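You operate a simulated robot arm through the tools that you are given. There is no shell and no other tool. Be economical: measure what you need, move in short steps, check, and stop when the job is done.

The job below is to be done with a simulated robot arm. You get a single attempt, and the scene is never put back.

## Task
Put a scoop of crumbs in the blue deli cup, pour cream to its line, press its lid on.
Fine: scoop and jug back; nothing spilt. Set down upright: white cream jug.

It is judged by the outcome, as a careful person would: the job done as asked, and still so three seconds after it is handed in. It fails if anything else is knocked over, pushed out of place, dropped, spilled or broken. A push-on lid holds only when it is set on centred and level and pressed home; a screw cap is set on level and turned clockwise until tight.

## Robot
A 7-joint arm with a two-finger gripper on a trunk, on a base that drives. Base frame: it is fixed to the floor where the robot stands at the start and does not move with it; the origin is under the middle of the robot, x ahead of it, y to its left, z up. Lengths are in m, angles in rad, forces in N, time in s.
With the tool pointing down near the work surface it reaches from about 0.3 to 0.74 m from the robot's upright axis, wherever it stands. Its first joint turns from -2.897 to 2.897 rad. Payload 2.94 kg.
Tool frame: the origin (TCP) lies between the finger pads and is the grasp point; the fingertips stand 0.03 m ahead of it; z points along the fingers, y is the line along which they close. Largest opening 0.138 m; the body of the gripper starts 0.109 m behind the TCP.
Orientation is that of the tool frame in the base frame, as [roll, pitch, yaw] about the fixed x, y, z axes, in that order (R = Rz(yaw) Ry(pitch) Rx(roll)). With the fingers straight down and closing along the base's y, the tool's x points along the base's -x, its y along +y and its z along -z.

## Interface
- The arm moves only by the tool apply_moves. Its argument "steps" is a list of rows, each an object (a shift or turn left out is 0, a gripper value left out holds the last) with "slide": the shift along the tool's x, y, z in m, a list of three; "dr": the turn, a rotation vector about the tool's x, y, z in degrees, a list of three; "jaw": the closure in counts, from 0 (fully open) to 255 (shut). In form: [{"slide": [tx, ty, tz], "dr": [rx, ry, rz], "jaw": jaw}, ...]. A call has 1 to 8 rows; each row is the pose to reach, as a shift and turn from the pose commanded when the call began, along the tool's axes at that moment. A row lasts 0.2 s, in which the tool goes at most 0.05 m and 0.15 rad; a call with a longer step from one row to the next is refused whole, and so is a gripper value outside its range. A pose out of reach is approached as far as the arm can. The call stops where the force on the tool passes 40 N (or 10 N more than at its start, if that is more) or the arm is blocked; 0.2 s more then pass. Each finger halts on what it meets, pressing with about 28 N; the grip force reading is that of the motor and also rises with nothing between the fingers. The clock runs only during rows and for 0.2 s after the last one: add rows that repeat a pose to give the fingers time. It gives the time, the measured TCP pose, the force on the tool (base axes), the opening and the grip force at its end, in the units of the frame above (readings bear some noise), with the torque about the TCP (base axes, N m) and any sound that the robot's microphone picked up.
- Cameras (640 x 400 px; columns grow to the right, rows downward): "scene" is now at [-0.021, 0.0668, 1.5592]; the picture's right is [-0.76, -0.65, 0.00], its down [-0.37, 0.43, -0.82] and it looks along [0.53, -0.63, -0.57] (base axes); focal length 270 px, centre (320, 200). "wrist" rides on the gripper at [0.071, 0.019, -0.146] in the tool frame; the picture's right is [-0.26, 0.96, 0.00], its down [-0.85, -0.23, -0.48] and it looks along [-0.46, -0.13, 0.88] (tool axes); focal length 280 px, centre (320, 200). There is no depth. A picture from a camera that has moved, and an enlarged one, comes with that camera's place and axes in the base frame and with its lens.
- capture(camera): a new picture of that camera. No time passes.
- lift_body(by): slides the trunk up (or, below 0, down) by that many m; the arm and the scene camera ride with it, the base frame stays. It gives what a move gives, with no picture.
- base_move(legs): drives the robot by 1 to 6 legs, each [ahead, left, turn to the left] in m, m and rad, along the robot's own axes; the way and the turn of a leg run together, so that a leg with both is an arc; at most 1.5 m and 3.142 rad a leg. The arm and the cameras ride along, it lands a little off, and it stops where it bumps. It gives what a move gives.
- aim_head(pan, tilt): turns the head with the scene camera to pan (to the left, within 1.501 rad either way) and tilt (down, from -0.506 to 1.204), counted from straight ahead of the robot. It gives what a move gives.
- zoom(camera, box): a new picture of the part [left, top, right, bottom] of that camera's present view, enlarged. No time passes.
- job_done(): hands the job in; it is judged then, once.

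Work in short steps. Places have to be worked out from the pictures, the camera data and where the tool is seen: move nearer, look again, correct. Check each grasp and each placing, and mend what went wrong. You have 120 turns and 82 pictures in all, those below and enlarged ones among them. Open the gripper and draw the arm clear of the work before you hand the job in, unless the task says otherwise; then end with one line.

The tools are called after ">>>" as name(argument=value, ...) on one line, values as JSON. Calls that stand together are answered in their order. apply_moves: Moves the arm, as the interface text tells. Its arguments: {"type":"object","properties":{"steps":{"type":"array","items":{"type":"object","properties":{"slide":{"type":"array","items":{"type":"number"}},"dr":{"type":"array","items":{"type":"number"}},"jaw":{"type":"number"}}}}},"required":["steps"]} The other tools are called the same way: lift_body (by) slides the trunk up or down; base_move (legs) drives the base; aim_head (pan, tilt) turns the head that bears the scene camera; capture (camera) takes a picture; zoom (camera, box) takes an enlarged picture of a part of a camera's view; job_done () hands the job in.

At the start:

```text
time: 0.0
tcp_pos: [0.114, -0.416, 1.3152]
tool_rot: [3.141, 0.0, 3.141]
force: [-0.2, -0.3, 0.9]
moment: [0.04, 0.02, -0.01]
grip_width: 0.1381
grasp_force: 0.0
trunk travel left (down, up): [-0.4, 0.054]
robot x, y, heading: [0.0011, -0.0025, 0.0]
head pan, tilt: [-0.866, 0.6]
```

scene: 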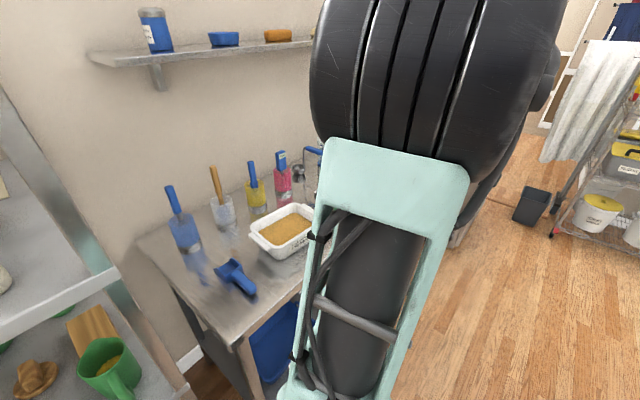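
wrist: 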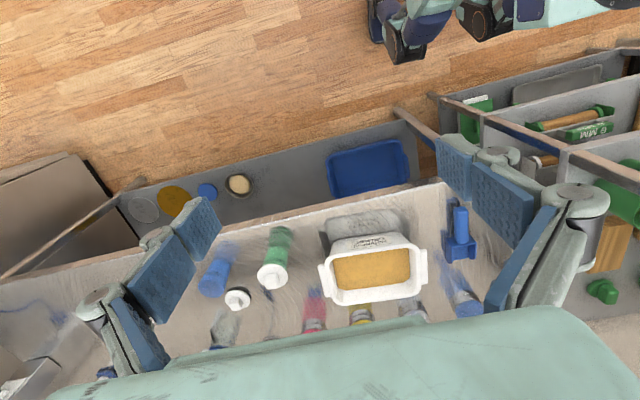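

I'll look around first: point the head more toward the work table to find the cup, lid, scoop and jug.

>>> aim_head(pan=-0.5, tilt=0.75)

>>> zoom(camera="wrist", box=[100, 120, 520, 380])

>>> capture(camera="scene")

```text
time: 0.8
tcp_pos: [0.1155, -0.4181, 1.3161]
tool_rot: [-3.141, 0.0, -3.141]
force: [0.1, 0.5, -0.2]
moment: [-0.01, 0.05, 0.0]
grip_width: 0.1382
grasp_force: 0.0
trunk travel left (down, up): [-0.4, 0.054]
robot x, y, heading: [0.001, -0.0027, -0.0]
head pan, tilt: [-0.499, 0.75]
```

```text
1.52 times, centred on (310, 250) of wrist
camera zoom: at [0.0435, -0.3964, 1.4613], right [0.26, 0.96, 0.0], down [0.85, -0.23, 0.48], along [0.46, -0.13, -0.88], focal length 427 px, centre (335, 124)
```

zoom: 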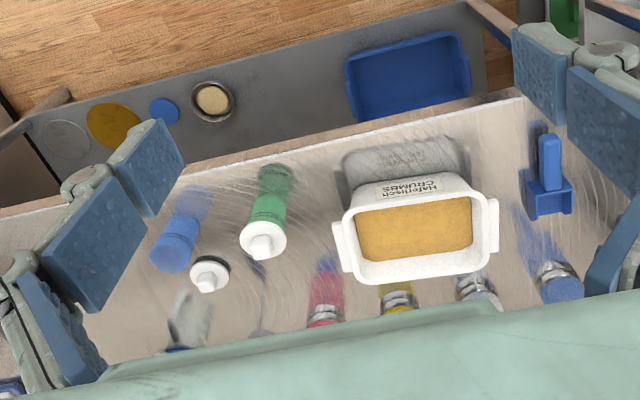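

```text
78 pictures are left
camera scene: at [-0.0056, 0.0944, 1.5464], right [-0.48, -0.88, 0.0], down [-0.6, 0.33, -0.73], along [0.64, -0.35, -0.68], focal length 270 px, centre (320, 200)
```

scene: 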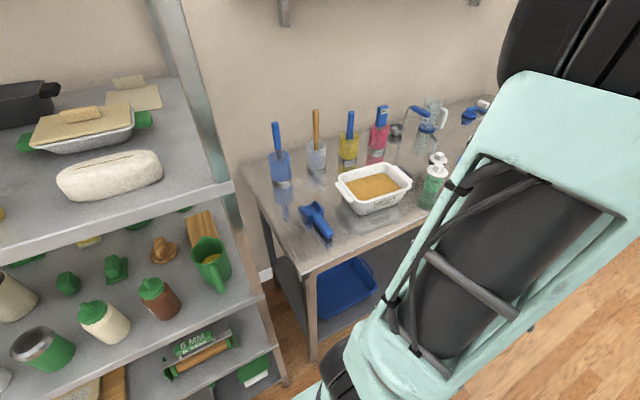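

>>> zoom(camera="scene", box=[230, 80, 510, 255])

>>> aim_head(pan=-1.45, tilt=0.7)

>>> capture(camera="scene")

```text
2.29 times, centred on (370, 168) of scene
camera zoom: at [-0.0056, 0.0944, 1.5464], right [-0.48, -0.88, 0.0], down [-0.6, 0.33, -0.73], along [0.64, -0.35, -0.68], focal length 618 px, centre (206, 274)
```

zoom: 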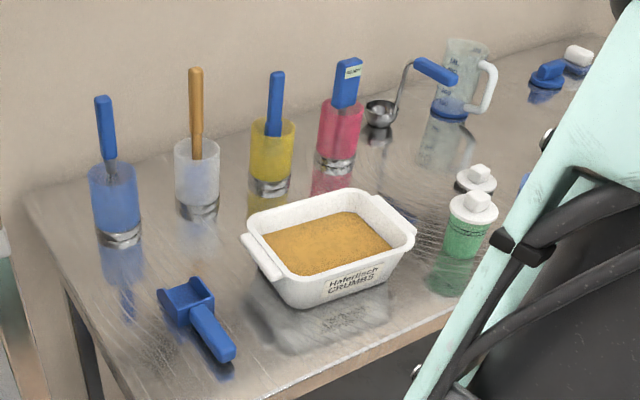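

```text
time: 2.1
tcp_pos: [0.1152, -0.4169, 1.3158]
tool_rot: [-3.141, -0.002, -3.141]
force: [-0.6, 1.2, 0.6]
moment: [-0.01, -0.02, 0.02]
grip_width: 0.1381
grasp_force: 0.1
trunk travel left (down, up): [-0.4, 0.054]
robot x, y, heading: [-0.0023, 0.0013, -0.005]
head pan, tilt: [-1.45, 0.7]
```

```text
76 pictures are left
camera scene: at [-0.068, 0.0498, 1.5506], right [-0.99, -0.12, 0.0], down [-0.08, 0.64, -0.76], along [0.09, -0.76, -0.64], focal length 270 px, centre (320, 200)
```

scene: 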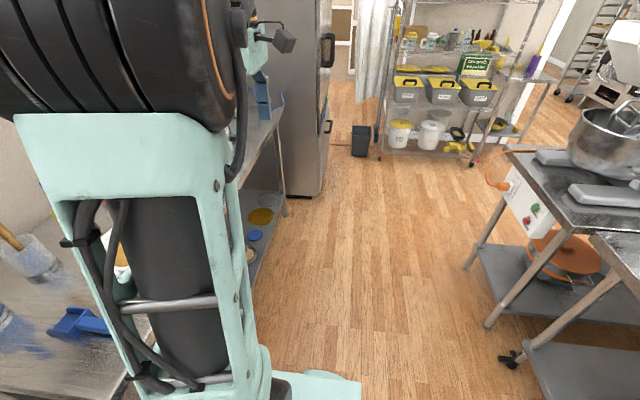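

The work table runs along −y with its front edge near x≈0.35 and top near z≈0.89. The arm hides its right half, so I drive sideways along the table to view it better.

>>> base_move(legs=[[-0.1, 0, 0], [0, -0.9, 0]])

>>> aim_head(pan=0.1, tilt=0.75)

>>> capture(camera="scene")

>>> capture(camera="wrist")

```text
time: 11.2
tcp_pos: [0.0198, -1.3262, 1.3151]
tool_rot: [3.142, 0.0, -3.137]
force: [0.3, 0.7, 0.9]
moment: [0.01, 0.0, -0.04]
grip_width: 0.138
grasp_force: 0.1
trunk travel left (down, up): [-0.4, 0.054]
robot x, y, heading: [-0.0979, -0.909, 0.004]
head pan, tilt: [-1.45, 0.7]
```

```text
time: 12.8
tcp_pos: [0.019, -1.3256, 1.316]
tool_rot: [-3.14, 0.001, -3.135]
force: [0.2, -0.1, 0.4]
moment: [-0.02, -0.01, 0.02]
grip_width: 0.1377
grasp_force: 0.0
trunk travel left (down, up): [-0.4, 0.054]
robot x, y, heading: [-0.1007, -0.9088, 0.007]
head pan, tilt: [0.099, 0.75]
```

```text
75 pictures are left
camera scene: at [-0.095, -0.7671, 1.5464], right [0.11, -0.99, 0.0], down [-0.68, -0.07, -0.73], along [0.73, 0.08, -0.68], focal length 270 px, centre (320, 200)
```

scene: 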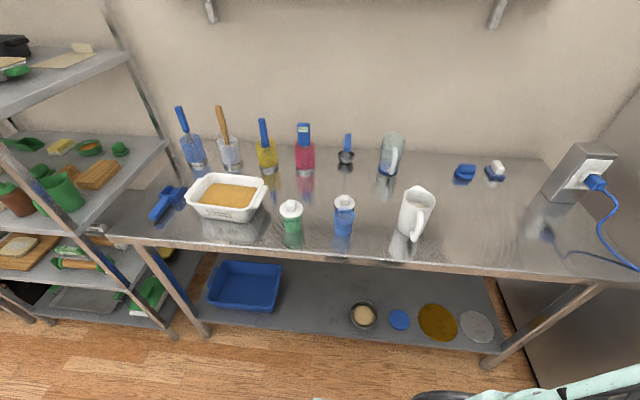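

```text
74 pictures are left
camera wrist: at [-0.0521, -1.3054, 1.4613], right [0.26, 0.97, 0.0], down [0.85, -0.23, 0.48], along [0.46, -0.12, -0.88], focal length 280 px, centre (320, 200)
```

wrist: 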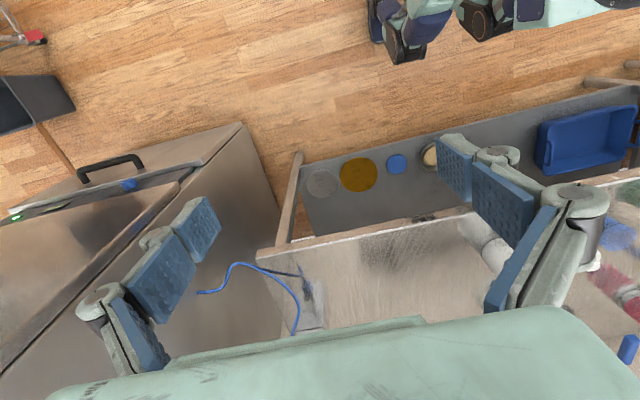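

Now the table is fully visible. I zoom in to identify each item.

>>> zoom(camera="scene", box=[140, 100, 340, 225])

>>> zoom(camera="scene", box=[320, 120, 520, 245])

>>> zoom(camera="scene", box=[330, 260, 530, 385])

```text
3.20 times, centred on (240, 162) of scene
camera zoom: at [-0.095, -0.7671, 1.5464], right [0.11, -0.99, 0.0], down [-0.68, -0.07, -0.73], along [0.73, 0.08, -0.68], focal length 865 px, centre (576, 320)
```

zoom: 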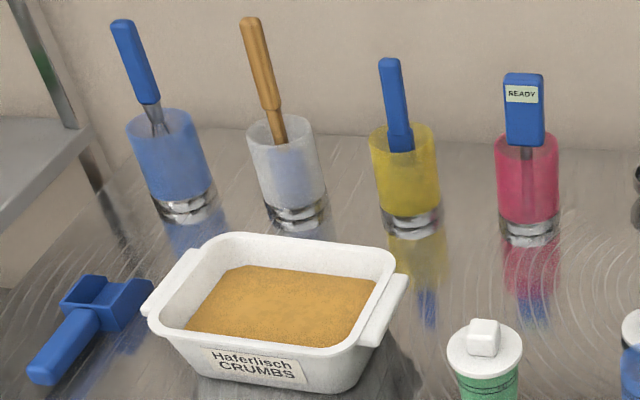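

```text
3.20 times, centred on (420, 182) of scene
camera zoom: at [-0.095, -0.7671, 1.5464], right [0.11, -0.99, 0.0], down [-0.68, -0.07, -0.73], along [0.73, 0.08, -0.68], focal length 865 px, centre (0, 256)
```

zoom: 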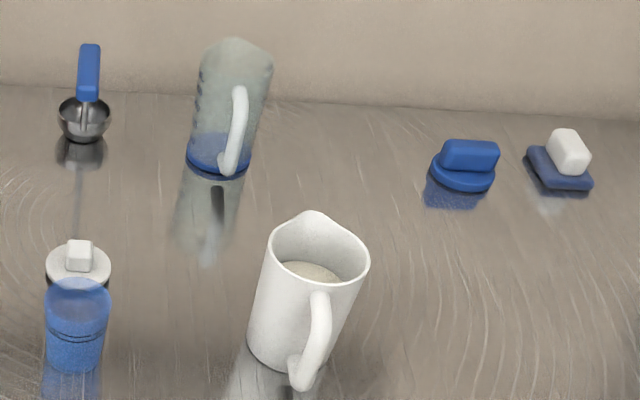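

```text
3.20 times, centred on (430, 322) of scene
camera zoom: at [-0.095, -0.7671, 1.5464], right [0.11, -0.99, 0.0], down [-0.68, -0.07, -0.73], along [0.73, 0.08, -0.68], focal length 865 px, centre (-32, -192)
```

zoom: 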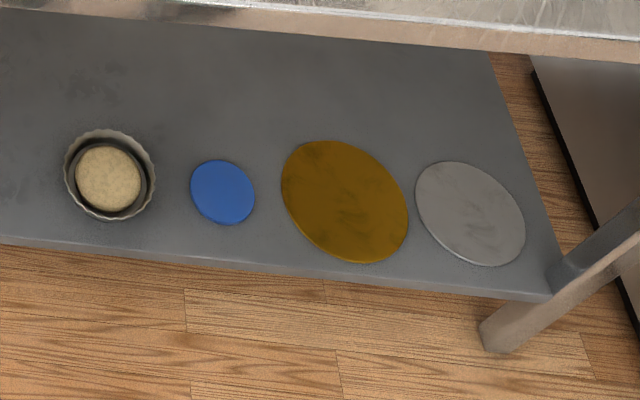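

I judge: blue deli cup near (0.48,−0.78), its white knobbed lid near (0.59,−0.78), cream jug near (0.51,−0.985), blue scoop near (0.45,−0.17), crumb tub near (0.5,−0.37). I drive back toward the scoop end and view it from above.

>>> base_move(legs=[[0, 0.6, 0]])

>>> aim_head(pan=0.3, tilt=0.75)

>>> capture(camera="scene")

>>> capture(camera="wrist")

```text
time: 18.5
tcp_pos: [0.0155, -0.7292, 1.315]
tool_rot: [3.141, -0.001, -3.135]
force: [-0.4, 0.3, 0.3]
moment: [0.02, -0.01, -0.02]
grip_width: 0.1381
grasp_force: 0.0
trunk travel left (down, up): [-0.4, 0.054]
robot x, y, heading: [-0.1003, -0.3149, 0.009]
head pan, tilt: [0.099, 0.75]
```

```text
time: 19.2
tcp_pos: [0.0157, -0.7304, 1.3145]
tool_rot: [-3.141, 0.002, -3.135]
force: [-0.6, -1.0, -0.5]
moment: [0.01, 0.03, 0.0]
grip_width: 0.1381
grasp_force: 0.0
trunk travel left (down, up): [-0.4, 0.054]
robot x, y, heading: [-0.0994, -0.3157, 0.006]
head pan, tilt: [0.3, 0.75]
```

```text
70 pictures are left
camera scene: at [-0.1025, -0.1558, 1.5464], right [0.3, -0.95, 0.0], down [-0.65, -0.21, -0.73], along [0.7, 0.22, -0.68], focal length 270 px, centre (320, 200)
```

scene: 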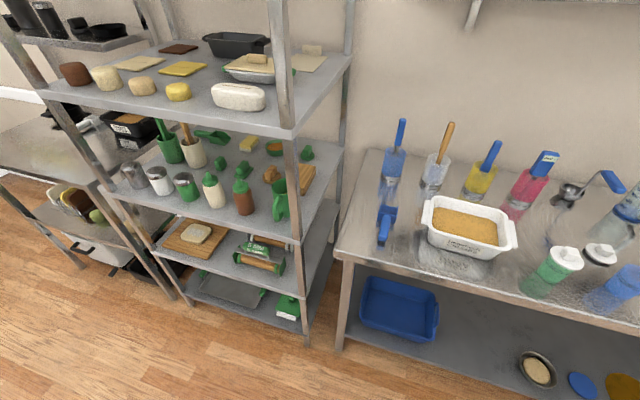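

```text
69 pictures are left
camera wrist: at [-0.056, -0.7104, 1.4613], right [0.26, 0.97, 0.0], down [0.85, -0.22, 0.48], along [0.46, -0.12, -0.88], focal length 280 px, centre (320, 200)
```

wrist: 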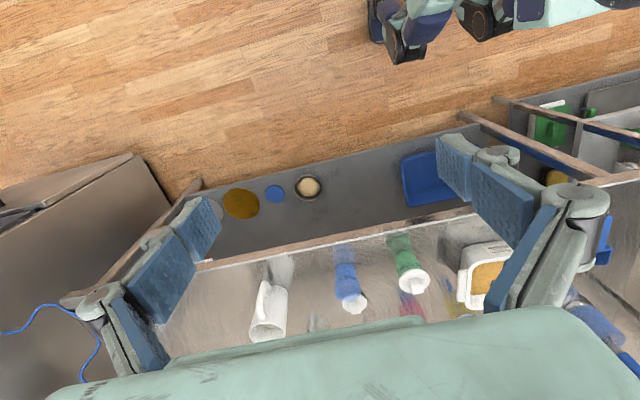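

>>> zoom(camera="scene", box=[350, 170, 540, 289])

>>> zoom(camera="scene", box=[510, 220, 640, 300])

```text
3.36 times, centred on (445, 230) of scene
camera zoom: at [-0.1025, -0.1558, 1.5464], right [0.3, -0.95, 0.0], down [-0.65, -0.21, -0.73], along [0.7, 0.22, -0.68], focal length 909 px, centre (-100, 101)
```

zoom: 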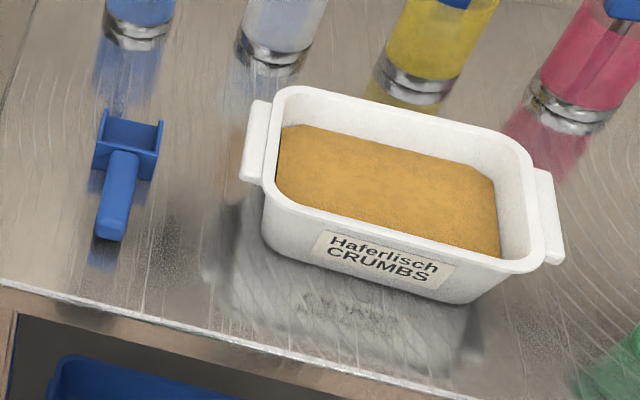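

```text
4.92 times, centred on (575, 260) of scene
camera zoom: at [-0.1025, -0.1558, 1.5464], right [0.3, -0.95, 0.0], down [-0.65, -0.21, -0.73], along [0.7, 0.22, -0.68], focal length 1331 px, centre (-935, -95)
```

zoom: 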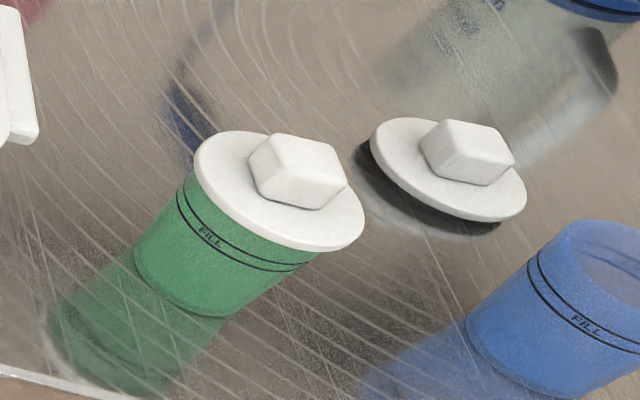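

The scoop lies with its handle along x at y≈−0.18 (x≈0.44–0.54), bucket beyond. I'll swing the tool to the front while turning it half round, so the wrist camera ends on the far/upper side when the tool points forward.

>>> apply_moves(steps=[{"slide": [-0.02, 0.01, 0], "dr": [0, 0, -8]}, {"slide": [-0.05, 0.03, 0], "dr": [0, 0, -16]}, {"slide": [-0.08, 0.055, 0], "dr": [0, 0, -24]}, {"slide": [-0.11, 0.08, 0], "dr": [0, 0, -32]}, {"slide": [-0.14, 0.105, 0], "dr": [0, 0, -40]}, {"slide": [-0.17, 0.13, 0], "dr": [0, 0, -48]}, {"slide": [-0.2, 0.155, 0], "dr": [0, 0, -56]}, {"slide": [-0.22, 0.18, 0], "dr": [0, 0, -64]}])

```text
time: 21.0
tcp_pos: [0.2348, -0.5481, 1.3184]
tool_rot: [3.141, -0.001, -2.016]
force: [0.8, -0.8, 0.1]
moment: [0.01, 0.01, -0.02]
grip_width: 0.1379
grasp_force: 0.0
trunk travel left (down, up): [-0.4, 0.054]
robot x, y, heading: [-0.0995, -0.3174, 0.011]
head pan, tilt: [0.3, 0.75]
```

>>> apply_moves(steps=[{"slide": [-0.027, 0.002, 0], "dr": [0, 0, -8]}, {"slide": [-0.054, 0.004, 0], "dr": [0, 0, -16]}, {"slide": [-0.081, 0.006, 0], "dr": [0, 0, -24]}, {"slide": [-0.108, 0.008, 0], "dr": [0, 0, -32]}, {"slide": [-0.135, 0.01, 0], "dr": [0, 0, -40]}, {"slide": [-0.162, 0.011, 0], "dr": [0, 0, -48]}, {"slide": [-0.189, 0.012, 0], "dr": [0, 0, -56]}, {"slide": [-0.215, 0.014, 0], "dr": [0, 0, -64]}])

```text
time: 22.8
tcp_pos: [0.3149, -0.3493, 1.3148]
tool_rot: [-3.141, -0.003, -0.899]
force: [0.1, 0.0, 0.6]
moment: [0.0, 0.02, 0.01]
grip_width: 0.1377
grasp_force: 0.1
trunk travel left (down, up): [-0.4, 0.054]
robot x, y, heading: [-0.1047, -0.3127, 0.009]
head pan, tilt: [0.3, 0.75]
```

>>> apply_moves(steps=[{"slide": [-0.0128, -0.0229, 0.014], "dr": [0, 0, -7.36]}, {"slide": [-0.0256, -0.0459, 0.028], "dr": [0, 0, -14.72]}, {"slide": [-0.0384, -0.0688, 0.042], "dr": [0, 0, -22.08]}, {"slide": [-0.0512, -0.0917, 0.056], "dr": [0, 0, -29.44]}, {"slide": [-0.064, -0.1146, 0.07], "dr": [0, 0, -36.8]}, {"slide": [-0.0768, -0.1376, 0.085], "dr": [0, 0, -44.16]}, {"slide": [-0.0896, -0.1605, 0.1], "dr": [0, 0, -51.5]}])

>>> capture(camera="wrist")

```text
time: 24.4
tcp_pos: [0.385, -0.1771, 1.2162]
tool_rot: [-3.141, 0.0, -0.002]
force: [-0.1, -1.3, -0.6]
moment: [-0.03, 0.03, 0.0]
grip_width: 0.138
grasp_force: 0.0
trunk travel left (down, up): [-0.4, 0.054]
robot x, y, heading: [-0.1043, -0.3102, 0.005]
head pan, tilt: [0.3, 0.75]
```

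```text
66 pictures are left
camera wrist: at [0.4565, -0.1955, 1.3607], right [-0.26, -0.96, 0.0], down [-0.85, 0.23, 0.48], along [-0.46, 0.12, -0.88], focal length 280 px, centre (320, 200)
```

wrist: 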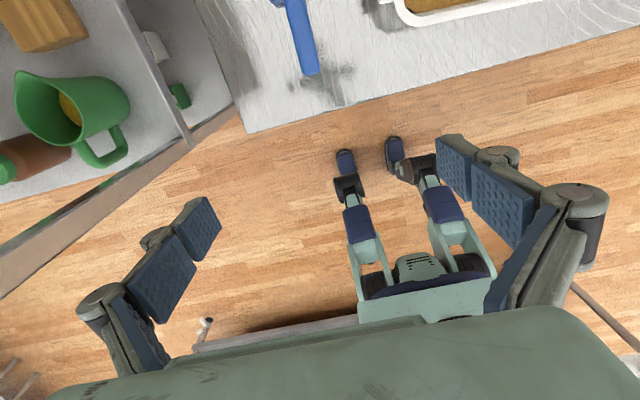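

The flip worked. Now tilt the tool forward 48° so it points ahead-and-down, then view the scoop.

>>> apply_moves(steps=[{"dr": [0, 8, 0]}, {"dr": [0, 16, 0]}, {"dr": [0, 24, 0]}, {"dr": [0, 32, 0]}, {"dr": [0, 40, 0]}, {"dr": [0, 45, 0]}])

>>> capture(camera="wrist")

>>> capture(camera="scene")

```text
time: 26.0
tcp_pos: [0.3886, -0.1854, 1.1893]
tool_rot: [3.14, -0.729, -0.017]
force: [0.2, 0.0, 0.3]
moment: [0.02, 0.0, -0.01]
grip_width: 0.1378
grasp_force: 0.1
trunk travel left (down, up): [-0.4, 0.054]
robot x, y, heading: [-0.1042, -0.3112, 0.008]
head pan, tilt: [0.3, 0.75]
stopped in row 6: the arm was blocked; the commanded pose is now the measured one
```

```text
65 pictures are left
camera wrist: at [0.344, -0.2036, 1.3452], right [-0.21, -0.96, -0.17], down [-0.95, 0.25, -0.21], along [0.25, 0.12, -0.96], focal length 280 px, centre (320, 200)
```

wrist: 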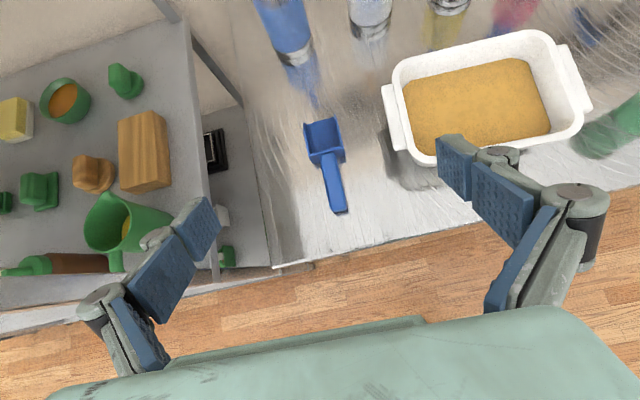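

```text
64 pictures are left
camera scene: at [-0.106, -0.1507, 1.5432], right [0.37, -0.93, 0.0], down [-0.66, -0.26, -0.7], along [0.65, 0.26, -0.71], focal length 270 px, centre (320, 200)
```

scene: 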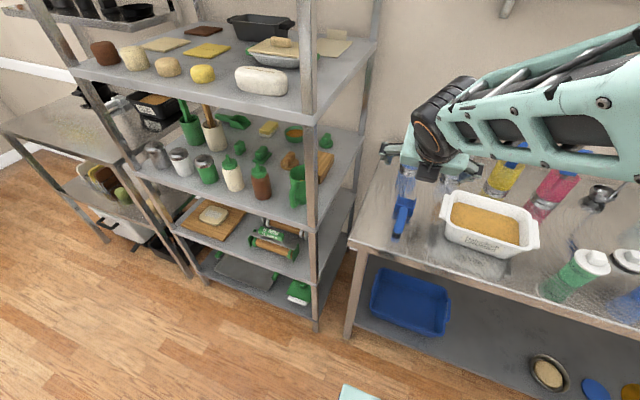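

The arm was blocked (likely crowding its own head at this height); going lower and farther out should relieve it. I zoom on the scoop first.

>>> zoom(camera="wrist", box=[270, 100, 398, 220])

>>> zoom(camera="wrist", box=[370, 10, 610, 170])

```text
3.33 times, centred on (334, 160) of wrist
camera zoom: at [0.344, -0.2036, 1.3452], right [-0.21, -0.96, -0.17], down [-0.95, 0.25, -0.21], along [0.25, 0.12, -0.96], focal length 935 px, centre (273, 333)
```

zoom: 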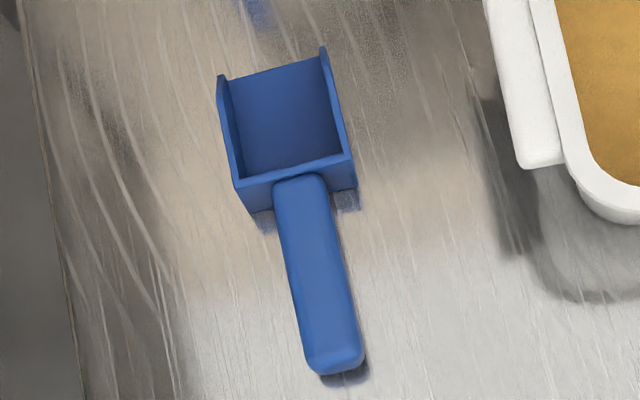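

```text
2.50 times, centred on (490, 90) of wrist
camera zoom: at [0.344, -0.2036, 1.3452], right [-0.21, -0.96, -0.17], down [-0.95, 0.25, -0.21], along [0.25, 0.12, -0.96], focal length 701 px, centre (-105, 475)
```

zoom: 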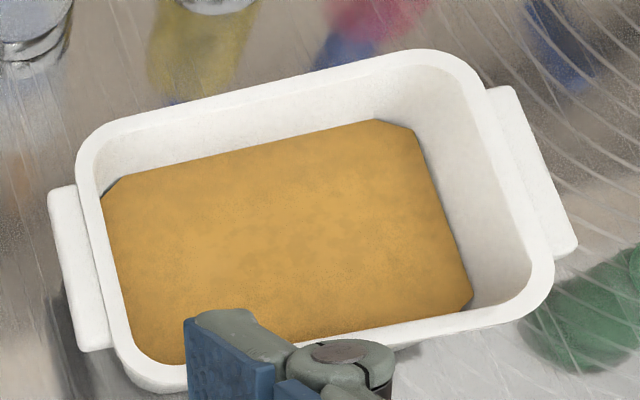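

The scoop is an open-fronted trough with handle along +x (x 0.436–0.526, y −0.178). I move the tool down and forward to just above mid-handle, narrowing the jaw.

>>> apply_moves(steps=[{"slide": [-0.0125, -0.0017, 0.04], "jaw": 60}, {"slide": [-0.025, -0.0034, 0.08], "jaw": 130}, {"slide": [-0.0375, -0.005, 0.12], "jaw": 130}, {"slide": [-0.05, -0.0068, 0.16], "jaw": 130}, {"slide": [-0.0625, -0.0085, 0.199], "jaw": 130}, {"slide": [-0.0625, -0.0085, 0.199], "jaw": 130}])

>>> capture(camera="wrist")

```text
time: 27.4
tcp_pos: [0.4765, -0.18, 1.0003]
tool_rot: [-3.141, -0.731, -0.016]
force: [0.0, 0.9, 0.9]
moment: [0.02, 0.0, 0.01]
grip_width: 0.0675
grasp_force: 0.2
trunk travel left (down, up): [-0.4, 0.054]
robot x, y, heading: [-0.1043, -0.3141, 0.011]
head pan, tilt: [0.3, 0.75]
```

```text
61 pictures are left
camera wrist: at [0.4309, -0.1956, 1.156], right [-0.21, -0.96, -0.17], down [-0.95, 0.25, -0.21], along [0.25, 0.12, -0.96], focal length 280 px, centre (320, 200)
```

wrist: 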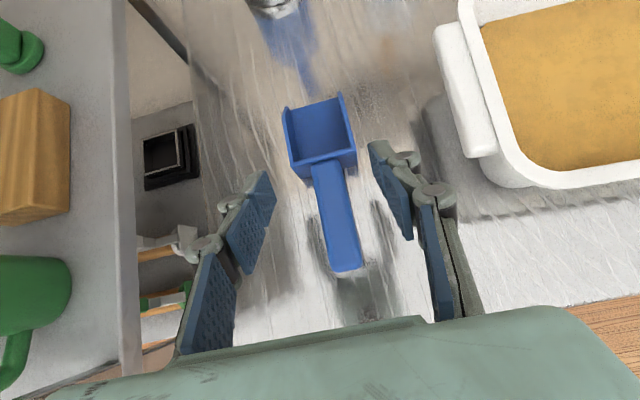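

Handle top is about z≈0.92 and centred between the fingers. I lower to TCP z≈0.928, slightly back along the handle, then look.

>>> apply_moves(steps=[{"slide": [-0.03, -0.0005, 0.022]}, {"slide": [-0.058, -0.001, 0.0449]}])

>>> capture(camera="wrist")

```text
time: 28.0
tcp_pos: [0.4636, -0.1767, 0.9301]
tool_rot: [-3.14, -0.732, -0.016]
force: [0.7, 0.9, 2.2]
moment: [-0.02, -0.07, 0.04]
grip_width: 0.0656
grasp_force: 0.0
trunk travel left (down, up): [-0.4, 0.054]
robot x, y, heading: [-0.1, -0.3156, 0.007]
head pan, tilt: [0.3, 0.75]
```

```text
60 pictures are left
camera wrist: at [0.4177, -0.1946, 1.085], right [-0.21, -0.96, -0.18], down [-0.95, 0.25, -0.22], along [0.25, 0.12, -0.96], focal length 280 px, centre (320, 200)
```

wrist: 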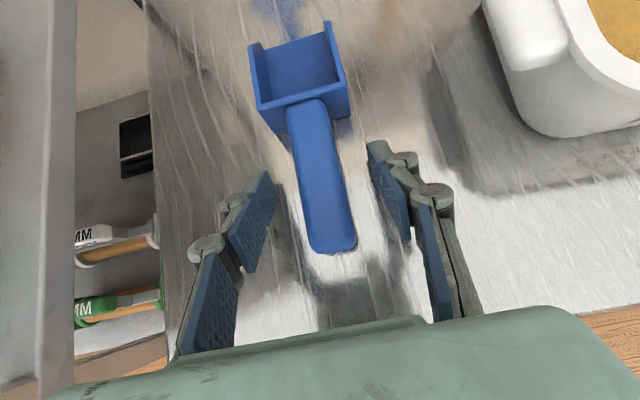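

Handle lies between the pads; I close the fingers on it.

>>> apply_moves(steps=[{"slide": [0, 0, 0], "jaw": 190}, {"slide": [0, 0, 0], "jaw": 255}, {"slide": [0, 0, 0], "jaw": 255}, {"slide": [0, 0, 0], "jaw": 255}, {"slide": [0, 0, 0], "jaw": 255}, {"slide": [0, 0, 0], "jaw": 255}])

>>> capture(camera="wrist")

```text
time: 29.4
tcp_pos: [0.4632, -0.1774, 0.9296]
tool_rot: [-3.141, -0.735, -0.017]
force: [1.9, 1.9, 12.0]
moment: [0.19, -0.45, -0.05]
grip_width: 0.0265
grasp_force: 27.9
trunk travel left (down, up): [-0.4, 0.054]
robot x, y, heading: [-0.1006, -0.3158, 0.008]
head pan, tilt: [0.3, 0.75]
```

```text
59 pictures are left
camera wrist: at [0.4177, -0.1945, 1.0855], right [-0.21, -0.96, -0.17], down [-0.95, 0.25, -0.22], along [0.25, 0.12, -0.96], focal length 280 px, centre (320, 200)
```

wrist: 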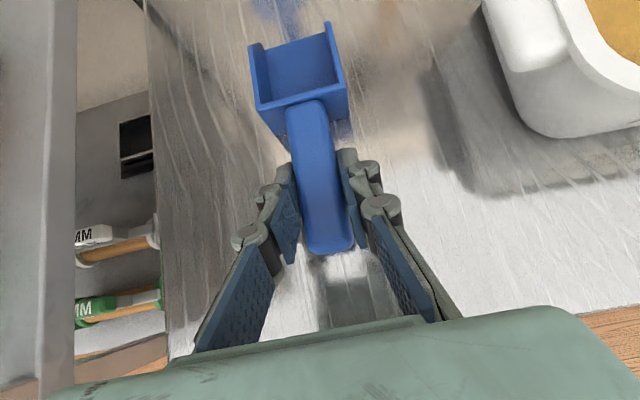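

Firm grip (26 mm). I lift straight up 0.15 m.

>>> apply_moves(steps=[{"slide": [0.0134, 0, -0.0149]}, {"slide": [0.0402, 0, -0.0447]}, {"slide": [0.067, 0, -0.0745]}, {"slide": [0.1005, 0, -0.1118]}, {"slide": [0.1005, 0, -0.1118]}])

>>> capture(camera="wrist")

```text
refused: row 4 steps farther than a row can; nothing moved
```

```text
58 pictures are left
camera wrist: at [0.4177, -0.1945, 1.0855], right [-0.21, -0.96, -0.17], down [-0.95, 0.25, -0.22], along [0.25, 0.12, -0.96], focal length 280 px, centre (320, 200)
```

wrist: 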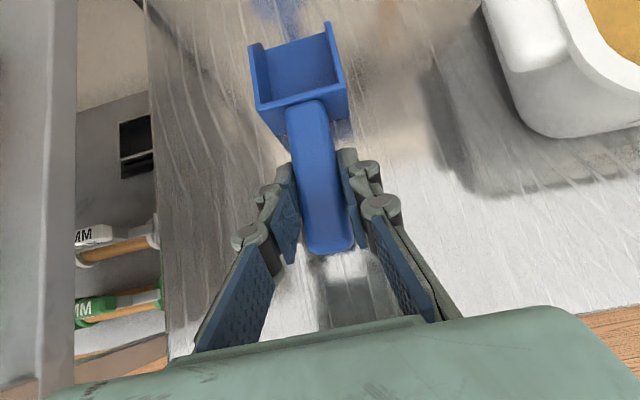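

>>> apply_moves(steps=[{"slide": [0.0134, 0, -0.0149]}, {"slide": [0.0402, 0, -0.0447]}, {"slide": [0.067, 0, -0.0745]}, {"slide": [0.094, 0, -0.1043]}, {"slide": [0.1005, 0, -0.1118]}, {"slide": [0.1005, 0, -0.1118]}])

>>> capture(camera="wrist")

>>> capture(camera="scene")

```text
time: 30.8
tcp_pos: [0.4625, -0.1782, 1.0779]
tool_rot: [3.141, -0.732, -0.015]
force: [0.3, 0.1, -1.4]
moment: [0.02, 0.09, 0.0]
grip_width: 0.0261
grasp_force: 27.9
trunk travel left (down, up): [-0.4, 0.054]
robot x, y, heading: [-0.1013, -0.3129, 0.007]
head pan, tilt: [0.3, 0.75]
```

```text
57 pictures are left
camera wrist: at [0.4172, -0.1945, 1.2343], right [-0.21, -0.96, -0.17], down [-0.95, 0.25, -0.21], along [0.25, 0.12, -0.96], focal length 280 px, centre (320, 200)
```

wrist: 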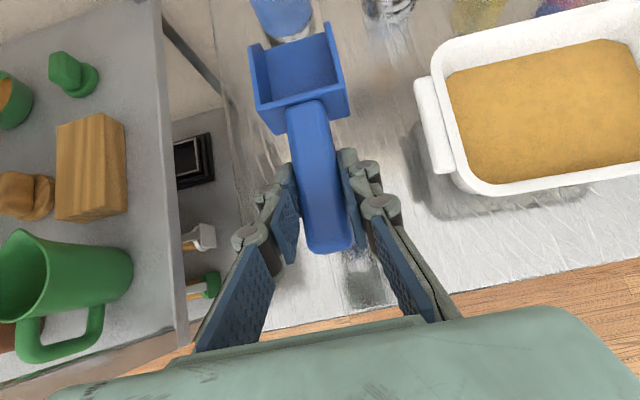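

```text
56 pictures are left
camera scene: at [-0.1023, -0.1557, 1.5464], right [0.3, -0.95, 0.0], down [-0.65, -0.21, -0.73], along [0.7, 0.22, -0.68], focal length 270 px, centre (320, 200)
```

scene: 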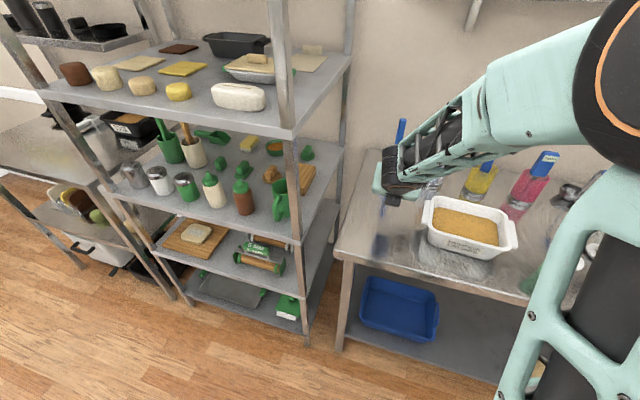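

Scoop is held level and firm. Crumb tub: centre ≈(0.525,−0.393), rim z≈0.977, crumbs ≈0.95. I drive to y≈−0.6 so both tub and cup are in reach from one stance.

>>> base_move(legs=[[0, -0.285, 0]])

>>> aim_head(pan=0.35, tilt=0.8)

>>> capture(camera="wrist")

>>> capture(camera="scene")

```text
time: 33.9
tcp_pos: [0.4636, -0.4529, 1.078]
tool_rot: [3.139, -0.731, -0.008]
force: [-0.4, -0.9, -1.4]
moment: [0.01, 0.09, -0.01]
grip_width: 0.0262
grasp_force: 28.2
trunk travel left (down, up): [-0.4, 0.054]
robot x, y, heading: [-0.1007, -0.594, 0.008]
head pan, tilt: [0.3, 0.75]
```

```text
time: 34.5
tcp_pos: [0.4652, -0.4525, 1.0776]
tool_rot: [3.139, -0.73, -0.011]
force: [0.0, 0.4, -0.7]
moment: [0.01, 0.12, -0.01]
grip_width: 0.0265
grasp_force: 28.5
trunk travel left (down, up): [-0.4, 0.054]
robot x, y, heading: [-0.0985, -0.5928, 0.012]
head pan, tilt: [0.351, 0.799]
```

```text
55 pictures are left
camera wrist: at [0.4192, -0.47, 1.234], right [-0.21, -0.96, -0.17], down [-0.95, 0.24, -0.21], along [0.25, 0.12, -0.96], focal length 280 px, centre (320, 200)
```

wrist: 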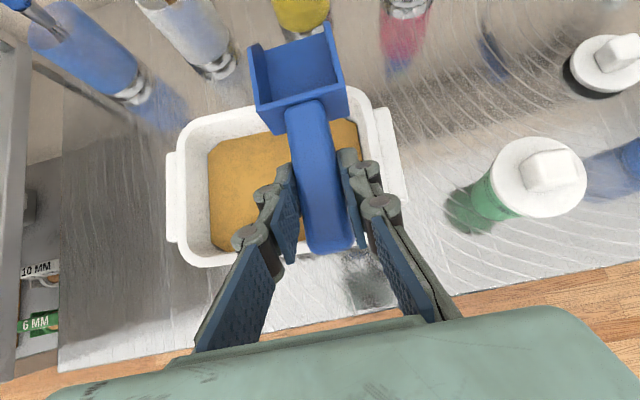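

```text
54 pictures are left
camera scene: at [-0.1039, -0.4305, 1.5424], right [0.35, -0.94, 0.0], down [-0.67, -0.25, -0.7], along [0.65, 0.25, -0.72], focal length 270 px, centre (320, 200)
```

scene: 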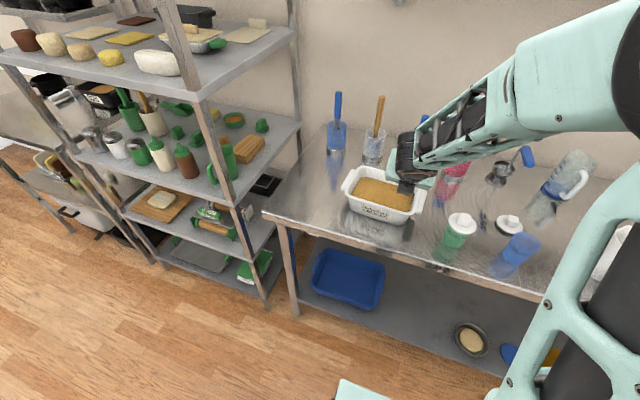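

Now position over the tub (y≈−0.385) and pitch the scoop nose-down 50°, staying above the crumbs.

>>> apply_moves(steps=[{"slide": [0.028, -0.02, -0.0313]}, {"slide": [0.028, -0.0675, -0.0313]}, {"slide": [0.028, -0.0675, -0.0313], "dr": [0, -8, 0]}, {"slide": [0.028, -0.0675, -0.0313], "dr": [0, -16, 0]}, {"slide": [0.028, -0.0675, -0.0313], "dr": [0, -24.5, 0]}, {"slide": [0.028, -0.0675, -0.0313], "dr": [0, -33, 0]}, {"slide": [0.028, -0.0675, -0.0313], "dr": [0, -41.5, 0]}, {"slide": [0.028, -0.0675, -0.0313], "dr": [0, -50, 0]}])

>>> capture(camera="wrist")

>>> zoom(camera="scene", box=[310, 120, 470, 240])

```text
time: 36.3
tcp_pos: [0.4655, -0.3846, 1.1207]
tool_rot: [-3.142, 0.143, -0.01]
force: [-0.6, 1.1, -1.9]
moment: [0.02, 0.04, 0.02]
grip_width: 0.0263
grasp_force: 28.6
trunk travel left (down, up): [-0.4, 0.054]
robot x, y, heading: [-0.0969, -0.592, 0.016]
head pan, tilt: [0.351, 0.799]
```

```text
53 pictures are left
camera wrist: at [0.5558, -0.4038, 1.2544], right [-0.27, -0.96, 0.04], down [-0.77, 0.24, 0.59], along [-0.58, 0.13, -0.8], focal length 280 px, centre (320, 200)
```

wrist: 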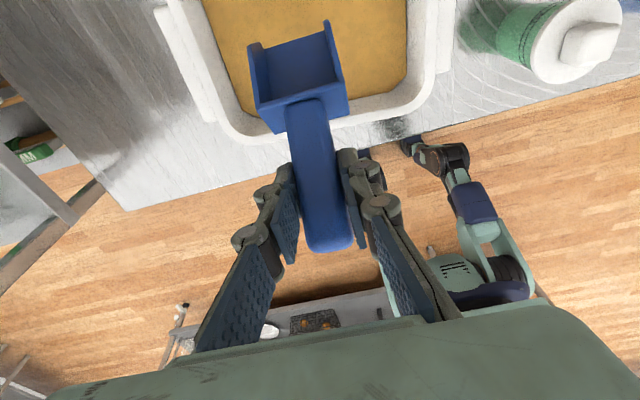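

```text
3.33 times, centred on (390, 180) of scene
camera zoom: at [-0.1031, -0.4303, 1.5424], right [0.35, -0.94, 0.0], down [-0.67, -0.25, -0.7], along [0.65, 0.25, -0.72], focal length 901 px, centre (87, 267)
```

zoom: 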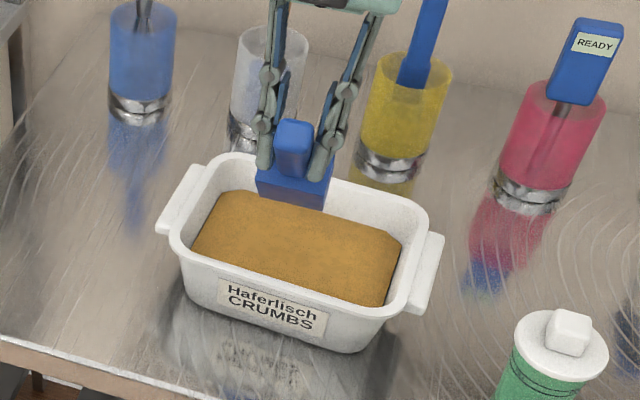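

Lip is over the crumbs near (0.53, −0.385). I plunge to about z≈0.922 and sweep forward while easing the pitch.

>>> apply_moves(steps=[{"slide": [-0.0007, 0, 0.0304]}, {"slide": [-0.0021, 0, 0.0559]}, {"slide": [0.0004, 0, 0.0727]}, {"slide": [0.0041, 0, 0.0813], "dr": [0, 6, 0]}, {"slide": [0.0083, 0, 0.0892], "dr": [0, 12, 0]}, {"slide": [0.0104, 0, 0.097], "dr": [0, 18, 0]}])

>>> capture(camera="wrist")

```text
time: 37.7
tcp_pos: [0.4605, -0.3857, 1.0228]
tool_rot: [-3.14, -0.175, -0.013]
force: [-2.7, -0.3, 7.0]
moment: [-0.11, -0.51, -0.05]
grip_width: 0.0263
grasp_force: 28.2
trunk travel left (down, up): [-0.4, 0.054]
robot x, y, heading: [-0.0995, -0.5925, 0.014]
head pan, tilt: [0.351, 0.799]
```

```text
51 pictures are left
camera wrist: at [0.5046, -0.404, 1.1784], right [-0.27, -0.96, -0.04], down [-0.92, 0.24, 0.32], along [-0.3, 0.13, -0.95], focal length 280 px, centre (320, 200)
```

wrist: 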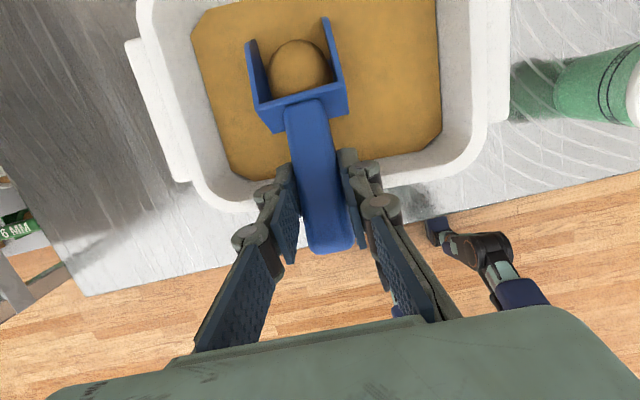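

A heap of crumbs sits in the bucket. I lift slowly while levelling the scoop.

>>> apply_moves(steps=[{"slide": [0.0005, 0, -0.0202], "dr": [0, 4, 0]}, {"slide": [-0.0001, 0, -0.0457], "dr": [0, 10, 0]}, {"slide": [0.0012, 0, -0.076], "dr": [0, 17, 0]}, {"slide": [0.0065, 0, -0.1055], "dr": [0, 25, 0]}, {"slide": [0.0091, 0, -0.1203], "dr": [0, 33, 0]}, {"slide": [0.0091, 0, -0.1203], "dr": [0, 33, 0]}])

>>> capture(camera="wrist")

```text
time: 39.1
tcp_pos: [0.4504, -0.3846, 1.1421]
tool_rot: [3.141, -0.75, -0.01]
force: [-0.8, -0.1, -1.5]
moment: [0.04, 0.09, 0.01]
grip_width: 0.0266
grasp_force: 28.5
trunk travel left (down, up): [-0.4, 0.054]
robot x, y, heading: [-0.1013, -0.5876, 0.012]
head pan, tilt: [0.351, 0.799]
```

```text
50 pictures are left
camera wrist: at [0.4025, -0.4024, 1.2974], right [-0.2, -0.96, -0.18], down [-0.94, 0.24, -0.23], along [0.26, 0.12, -0.96], focal length 280 px, centre (320, 200)
```

wrist: 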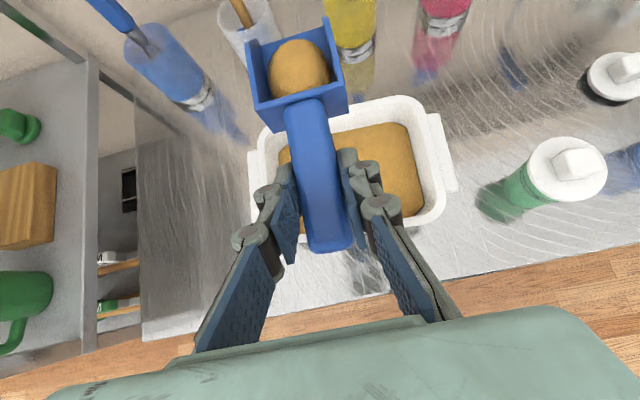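

Full scoop, level. I move sideways over toward the blue cup at the same height, and look at the cup.

>>> apply_moves(steps=[{"slide": [0, 0.03, 0]}, {"slide": [0, 0.075, 0]}, {"slide": [0, 0.12, 0]}, {"slide": [0, 0.165, 0]}, {"slide": [0, 0.21, 0]}, {"slide": [0, 0.25, 0]}, {"slide": [0, 0.28, 0]}, {"slide": [0, 0.28, 0]}])

>>> capture(camera="wrist")

>>> aim_head(pan=0.0, tilt=0.85)

>>> capture(camera="scene")

```text
time: 40.9
tcp_pos: [0.4469, -0.6709, 1.144]
tool_rot: [-3.133, -0.749, -0.018]
force: [-0.7, -4.6, -1.6]
moment: [0.38, 0.03, 0.27]
grip_width: 0.0265
grasp_force: 28.1
out of reach, approached as far as the arm can: row 6
trunk travel left (down, up): [-0.4, 0.054]
robot x, y, heading: [-0.0951, -0.5882, 0.011]
head pan, tilt: [0.351, 0.799]
```

```text
49 pictures are left
camera wrist: at [0.3984, -0.6895, 1.298], right [-0.2, -0.96, -0.18], down [-0.94, 0.24, -0.23], along [0.26, 0.13, -0.96], focal length 280 px, centre (320, 200)
```

wrist: 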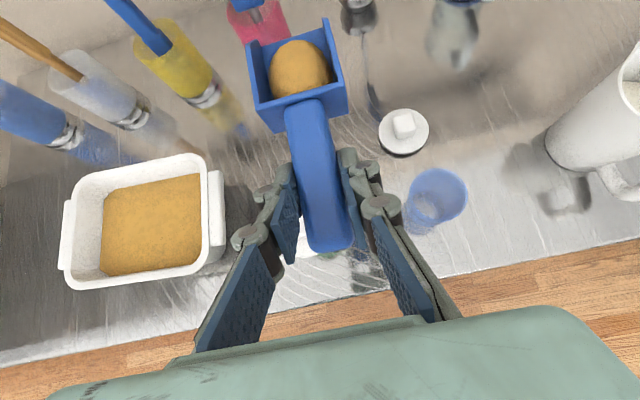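

```text
time: 41.7
tcp_pos: [0.4474, -0.6595, 1.1426]
tool_rot: [3.14, -0.75, 0.002]
force: [0.2, -0.1, -0.5]
moment: [-0.01, 0.09, 0.02]
grip_width: 0.0261
grasp_force: 27.5
trunk travel left (down, up): [-0.4, 0.054]
robot x, y, heading: [-0.1015, -0.5925, 0.009]
head pan, tilt: [0.0, 0.85]
```

```text
48 pictures are left
camera scene: at [-0.1012, -0.4582, 1.5384], right [0.01, -1.0, 0.0], down [-0.75, -0.01, -0.66], along [0.66, 0.01, -0.75], focal length 270 px, centre (320, 200)
```

scene: 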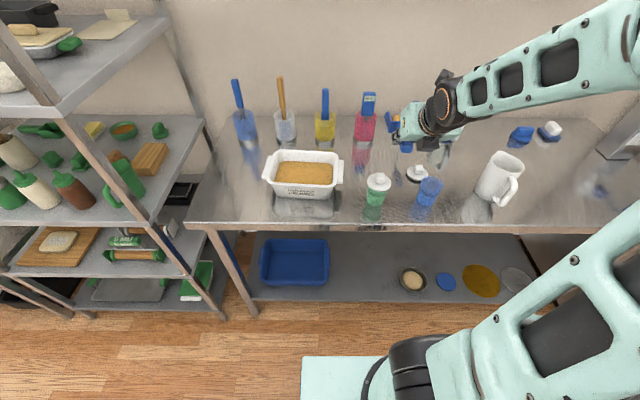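

The arm can't reach further right in this posture, so I drive right 0.33 m instead and recheck the cup.

>>> base_move(legs=[[0, -0.28, 0]])

>>> aim_head(pan=0.3, tilt=0.85)

>>> capture(camera="wrist")

>>> capture(camera="scene")

```text
time: 44.8
tcp_pos: [0.4516, -0.9476, 1.1442]
tool_rot: [3.141, -0.748, -0.005]
force: [0.1, -0.3, -0.8]
moment: [0.01, 0.11, -0.01]
grip_width: 0.0264
grasp_force: 27.5
trunk travel left (down, up): [-0.4, 0.054]
robot x, y, heading: [-0.0957, -0.875, 0.011]
head pan, tilt: [0.0, 0.85]
```

```text
time: 45.6
tcp_pos: [0.45, -0.9465, 1.1428]
tool_rot: [3.138, -0.748, -0.007]
force: [-0.4, 0.4, -1.8]
moment: [0.01, 0.12, 0.0]
grip_width: 0.0263
grasp_force: 27.8
trunk travel left (down, up): [-0.4, 0.054]
robot x, y, heading: [-0.0983, -0.8737, 0.015]
head pan, tilt: [0.3, 0.85]
```

```text
47 pictures are left
camera wrist: at [0.4031, -0.965, 1.2986], right [-0.2, -0.96, -0.18], down [-0.94, 0.24, -0.23], along [0.26, 0.12, -0.96], focal length 280 px, centre (320, 200)
```

wrist: 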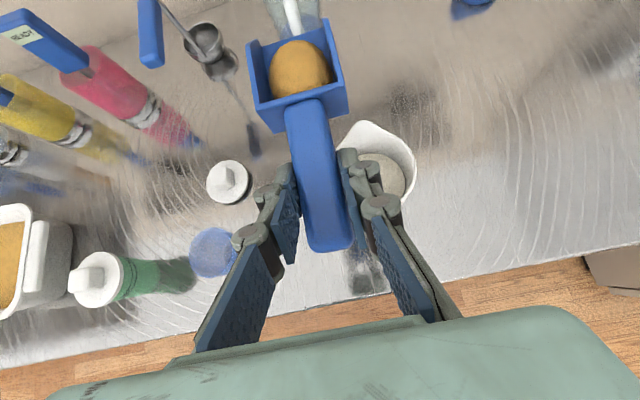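

```text
46 pictures are left
camera scene: at [-0.1016, -0.7197, 1.5384], right [0.31, -0.95, 0.0], down [-0.71, -0.23, -0.66], along [0.63, 0.2, -0.75], focal length 270 px, centre (320, 200)
```

scene: 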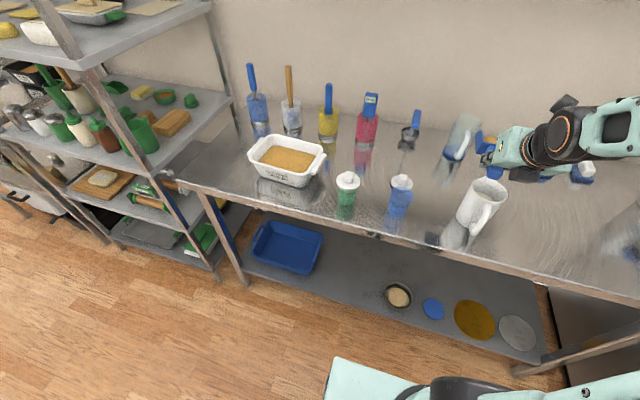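

Cup rim centre ≈(0.459,−0.781), z≈0.985. To tip about the lip I need the TCP starting ~0.14 m behind it, so I back the base 0.1 m and bring the arm to the cup's y, holding height.

>>> base_move(legs=[[-0.1, 0, 0]])

>>> apply_moves(steps=[{"slide": [0, -0.02, 0]}, {"slide": [0, -0.055, 0]}, {"slide": [0, -0.09, 0]}, {"slide": [0, -0.125, 0]}, {"slide": [0, -0.15, 0]}, {"slide": [0, -0.162, 0]}, {"slide": [0, -0.162, 0]}])

>>> capture(camera="wrist")

>>> capture(camera="scene")

```text
time: 46.8
tcp_pos: [0.3525, -0.9475, 1.1436]
tool_rot: [3.139, -0.75, -0.006]
force: [0.0, -0.5, -0.7]
moment: [-0.01, 0.1, -0.01]
grip_width: 0.0267
grasp_force: 28.0
trunk travel left (down, up): [-0.4, 0.054]
robot x, y, heading: [-0.1888, -0.88, 0.018]
head pan, tilt: [0.3, 0.85]
```

```text
time: 48.4
tcp_pos: [0.3538, -0.7865, 1.1429]
tool_rot: [3.141, -0.75, -0.006]
force: [0.6, -0.7, -1.2]
moment: [-0.01, 0.1, -0.01]
grip_width: 0.0264
grasp_force: 28.2
trunk travel left (down, up): [-0.4, 0.054]
robot x, y, heading: [-0.1938, -0.8788, 0.018]
head pan, tilt: [0.3, 0.85]
```

```text
45 pictures are left
camera wrist: at [0.3063, -0.8047, 1.2989], right [-0.2, -0.96, -0.18], down [-0.94, 0.24, -0.23], along [0.26, 0.12, -0.96], focal length 280 px, centre (320, 200)
```

wrist: 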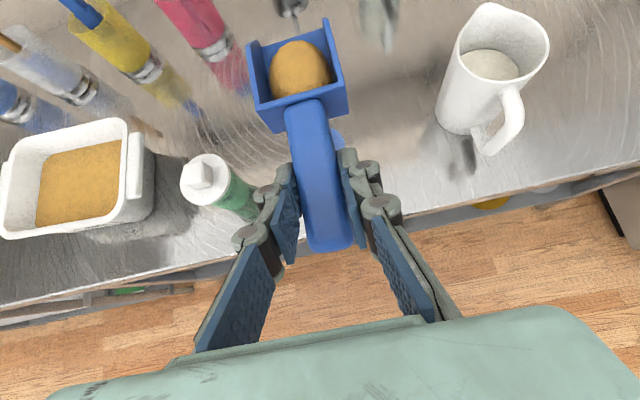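

```text
44 pictures are left
camera scene: at [-0.1989, -0.7212, 1.5384], right [0.31, -0.95, 0.0], down [-0.71, -0.23, -0.66], along [0.63, 0.21, -0.75], focal length 270 px, centre (320, 200)
```

scene: 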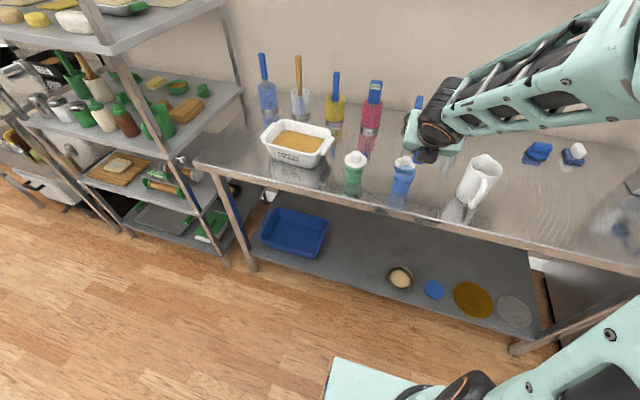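

>>> zoom(camera="scene", box=[340, 130, 460, 220])

```text
4.44 times, centred on (400, 175) of scene
camera zoom: at [-0.1989, -0.7212, 1.5384], right [0.31, -0.95, 0.0], down [-0.71, -0.23, -0.66], along [0.63, 0.21, -0.75], focal length 1202 px, centre (-36, 311)
```

zoom: 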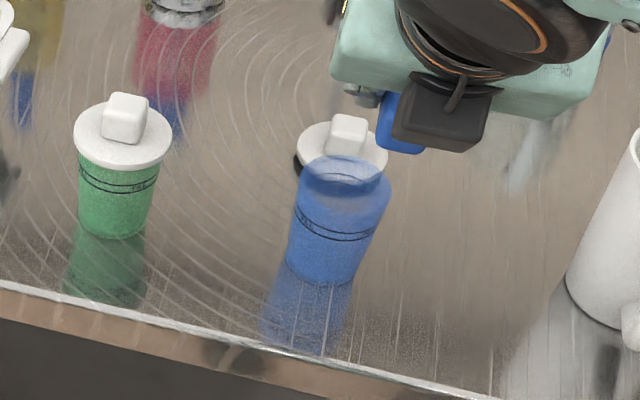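

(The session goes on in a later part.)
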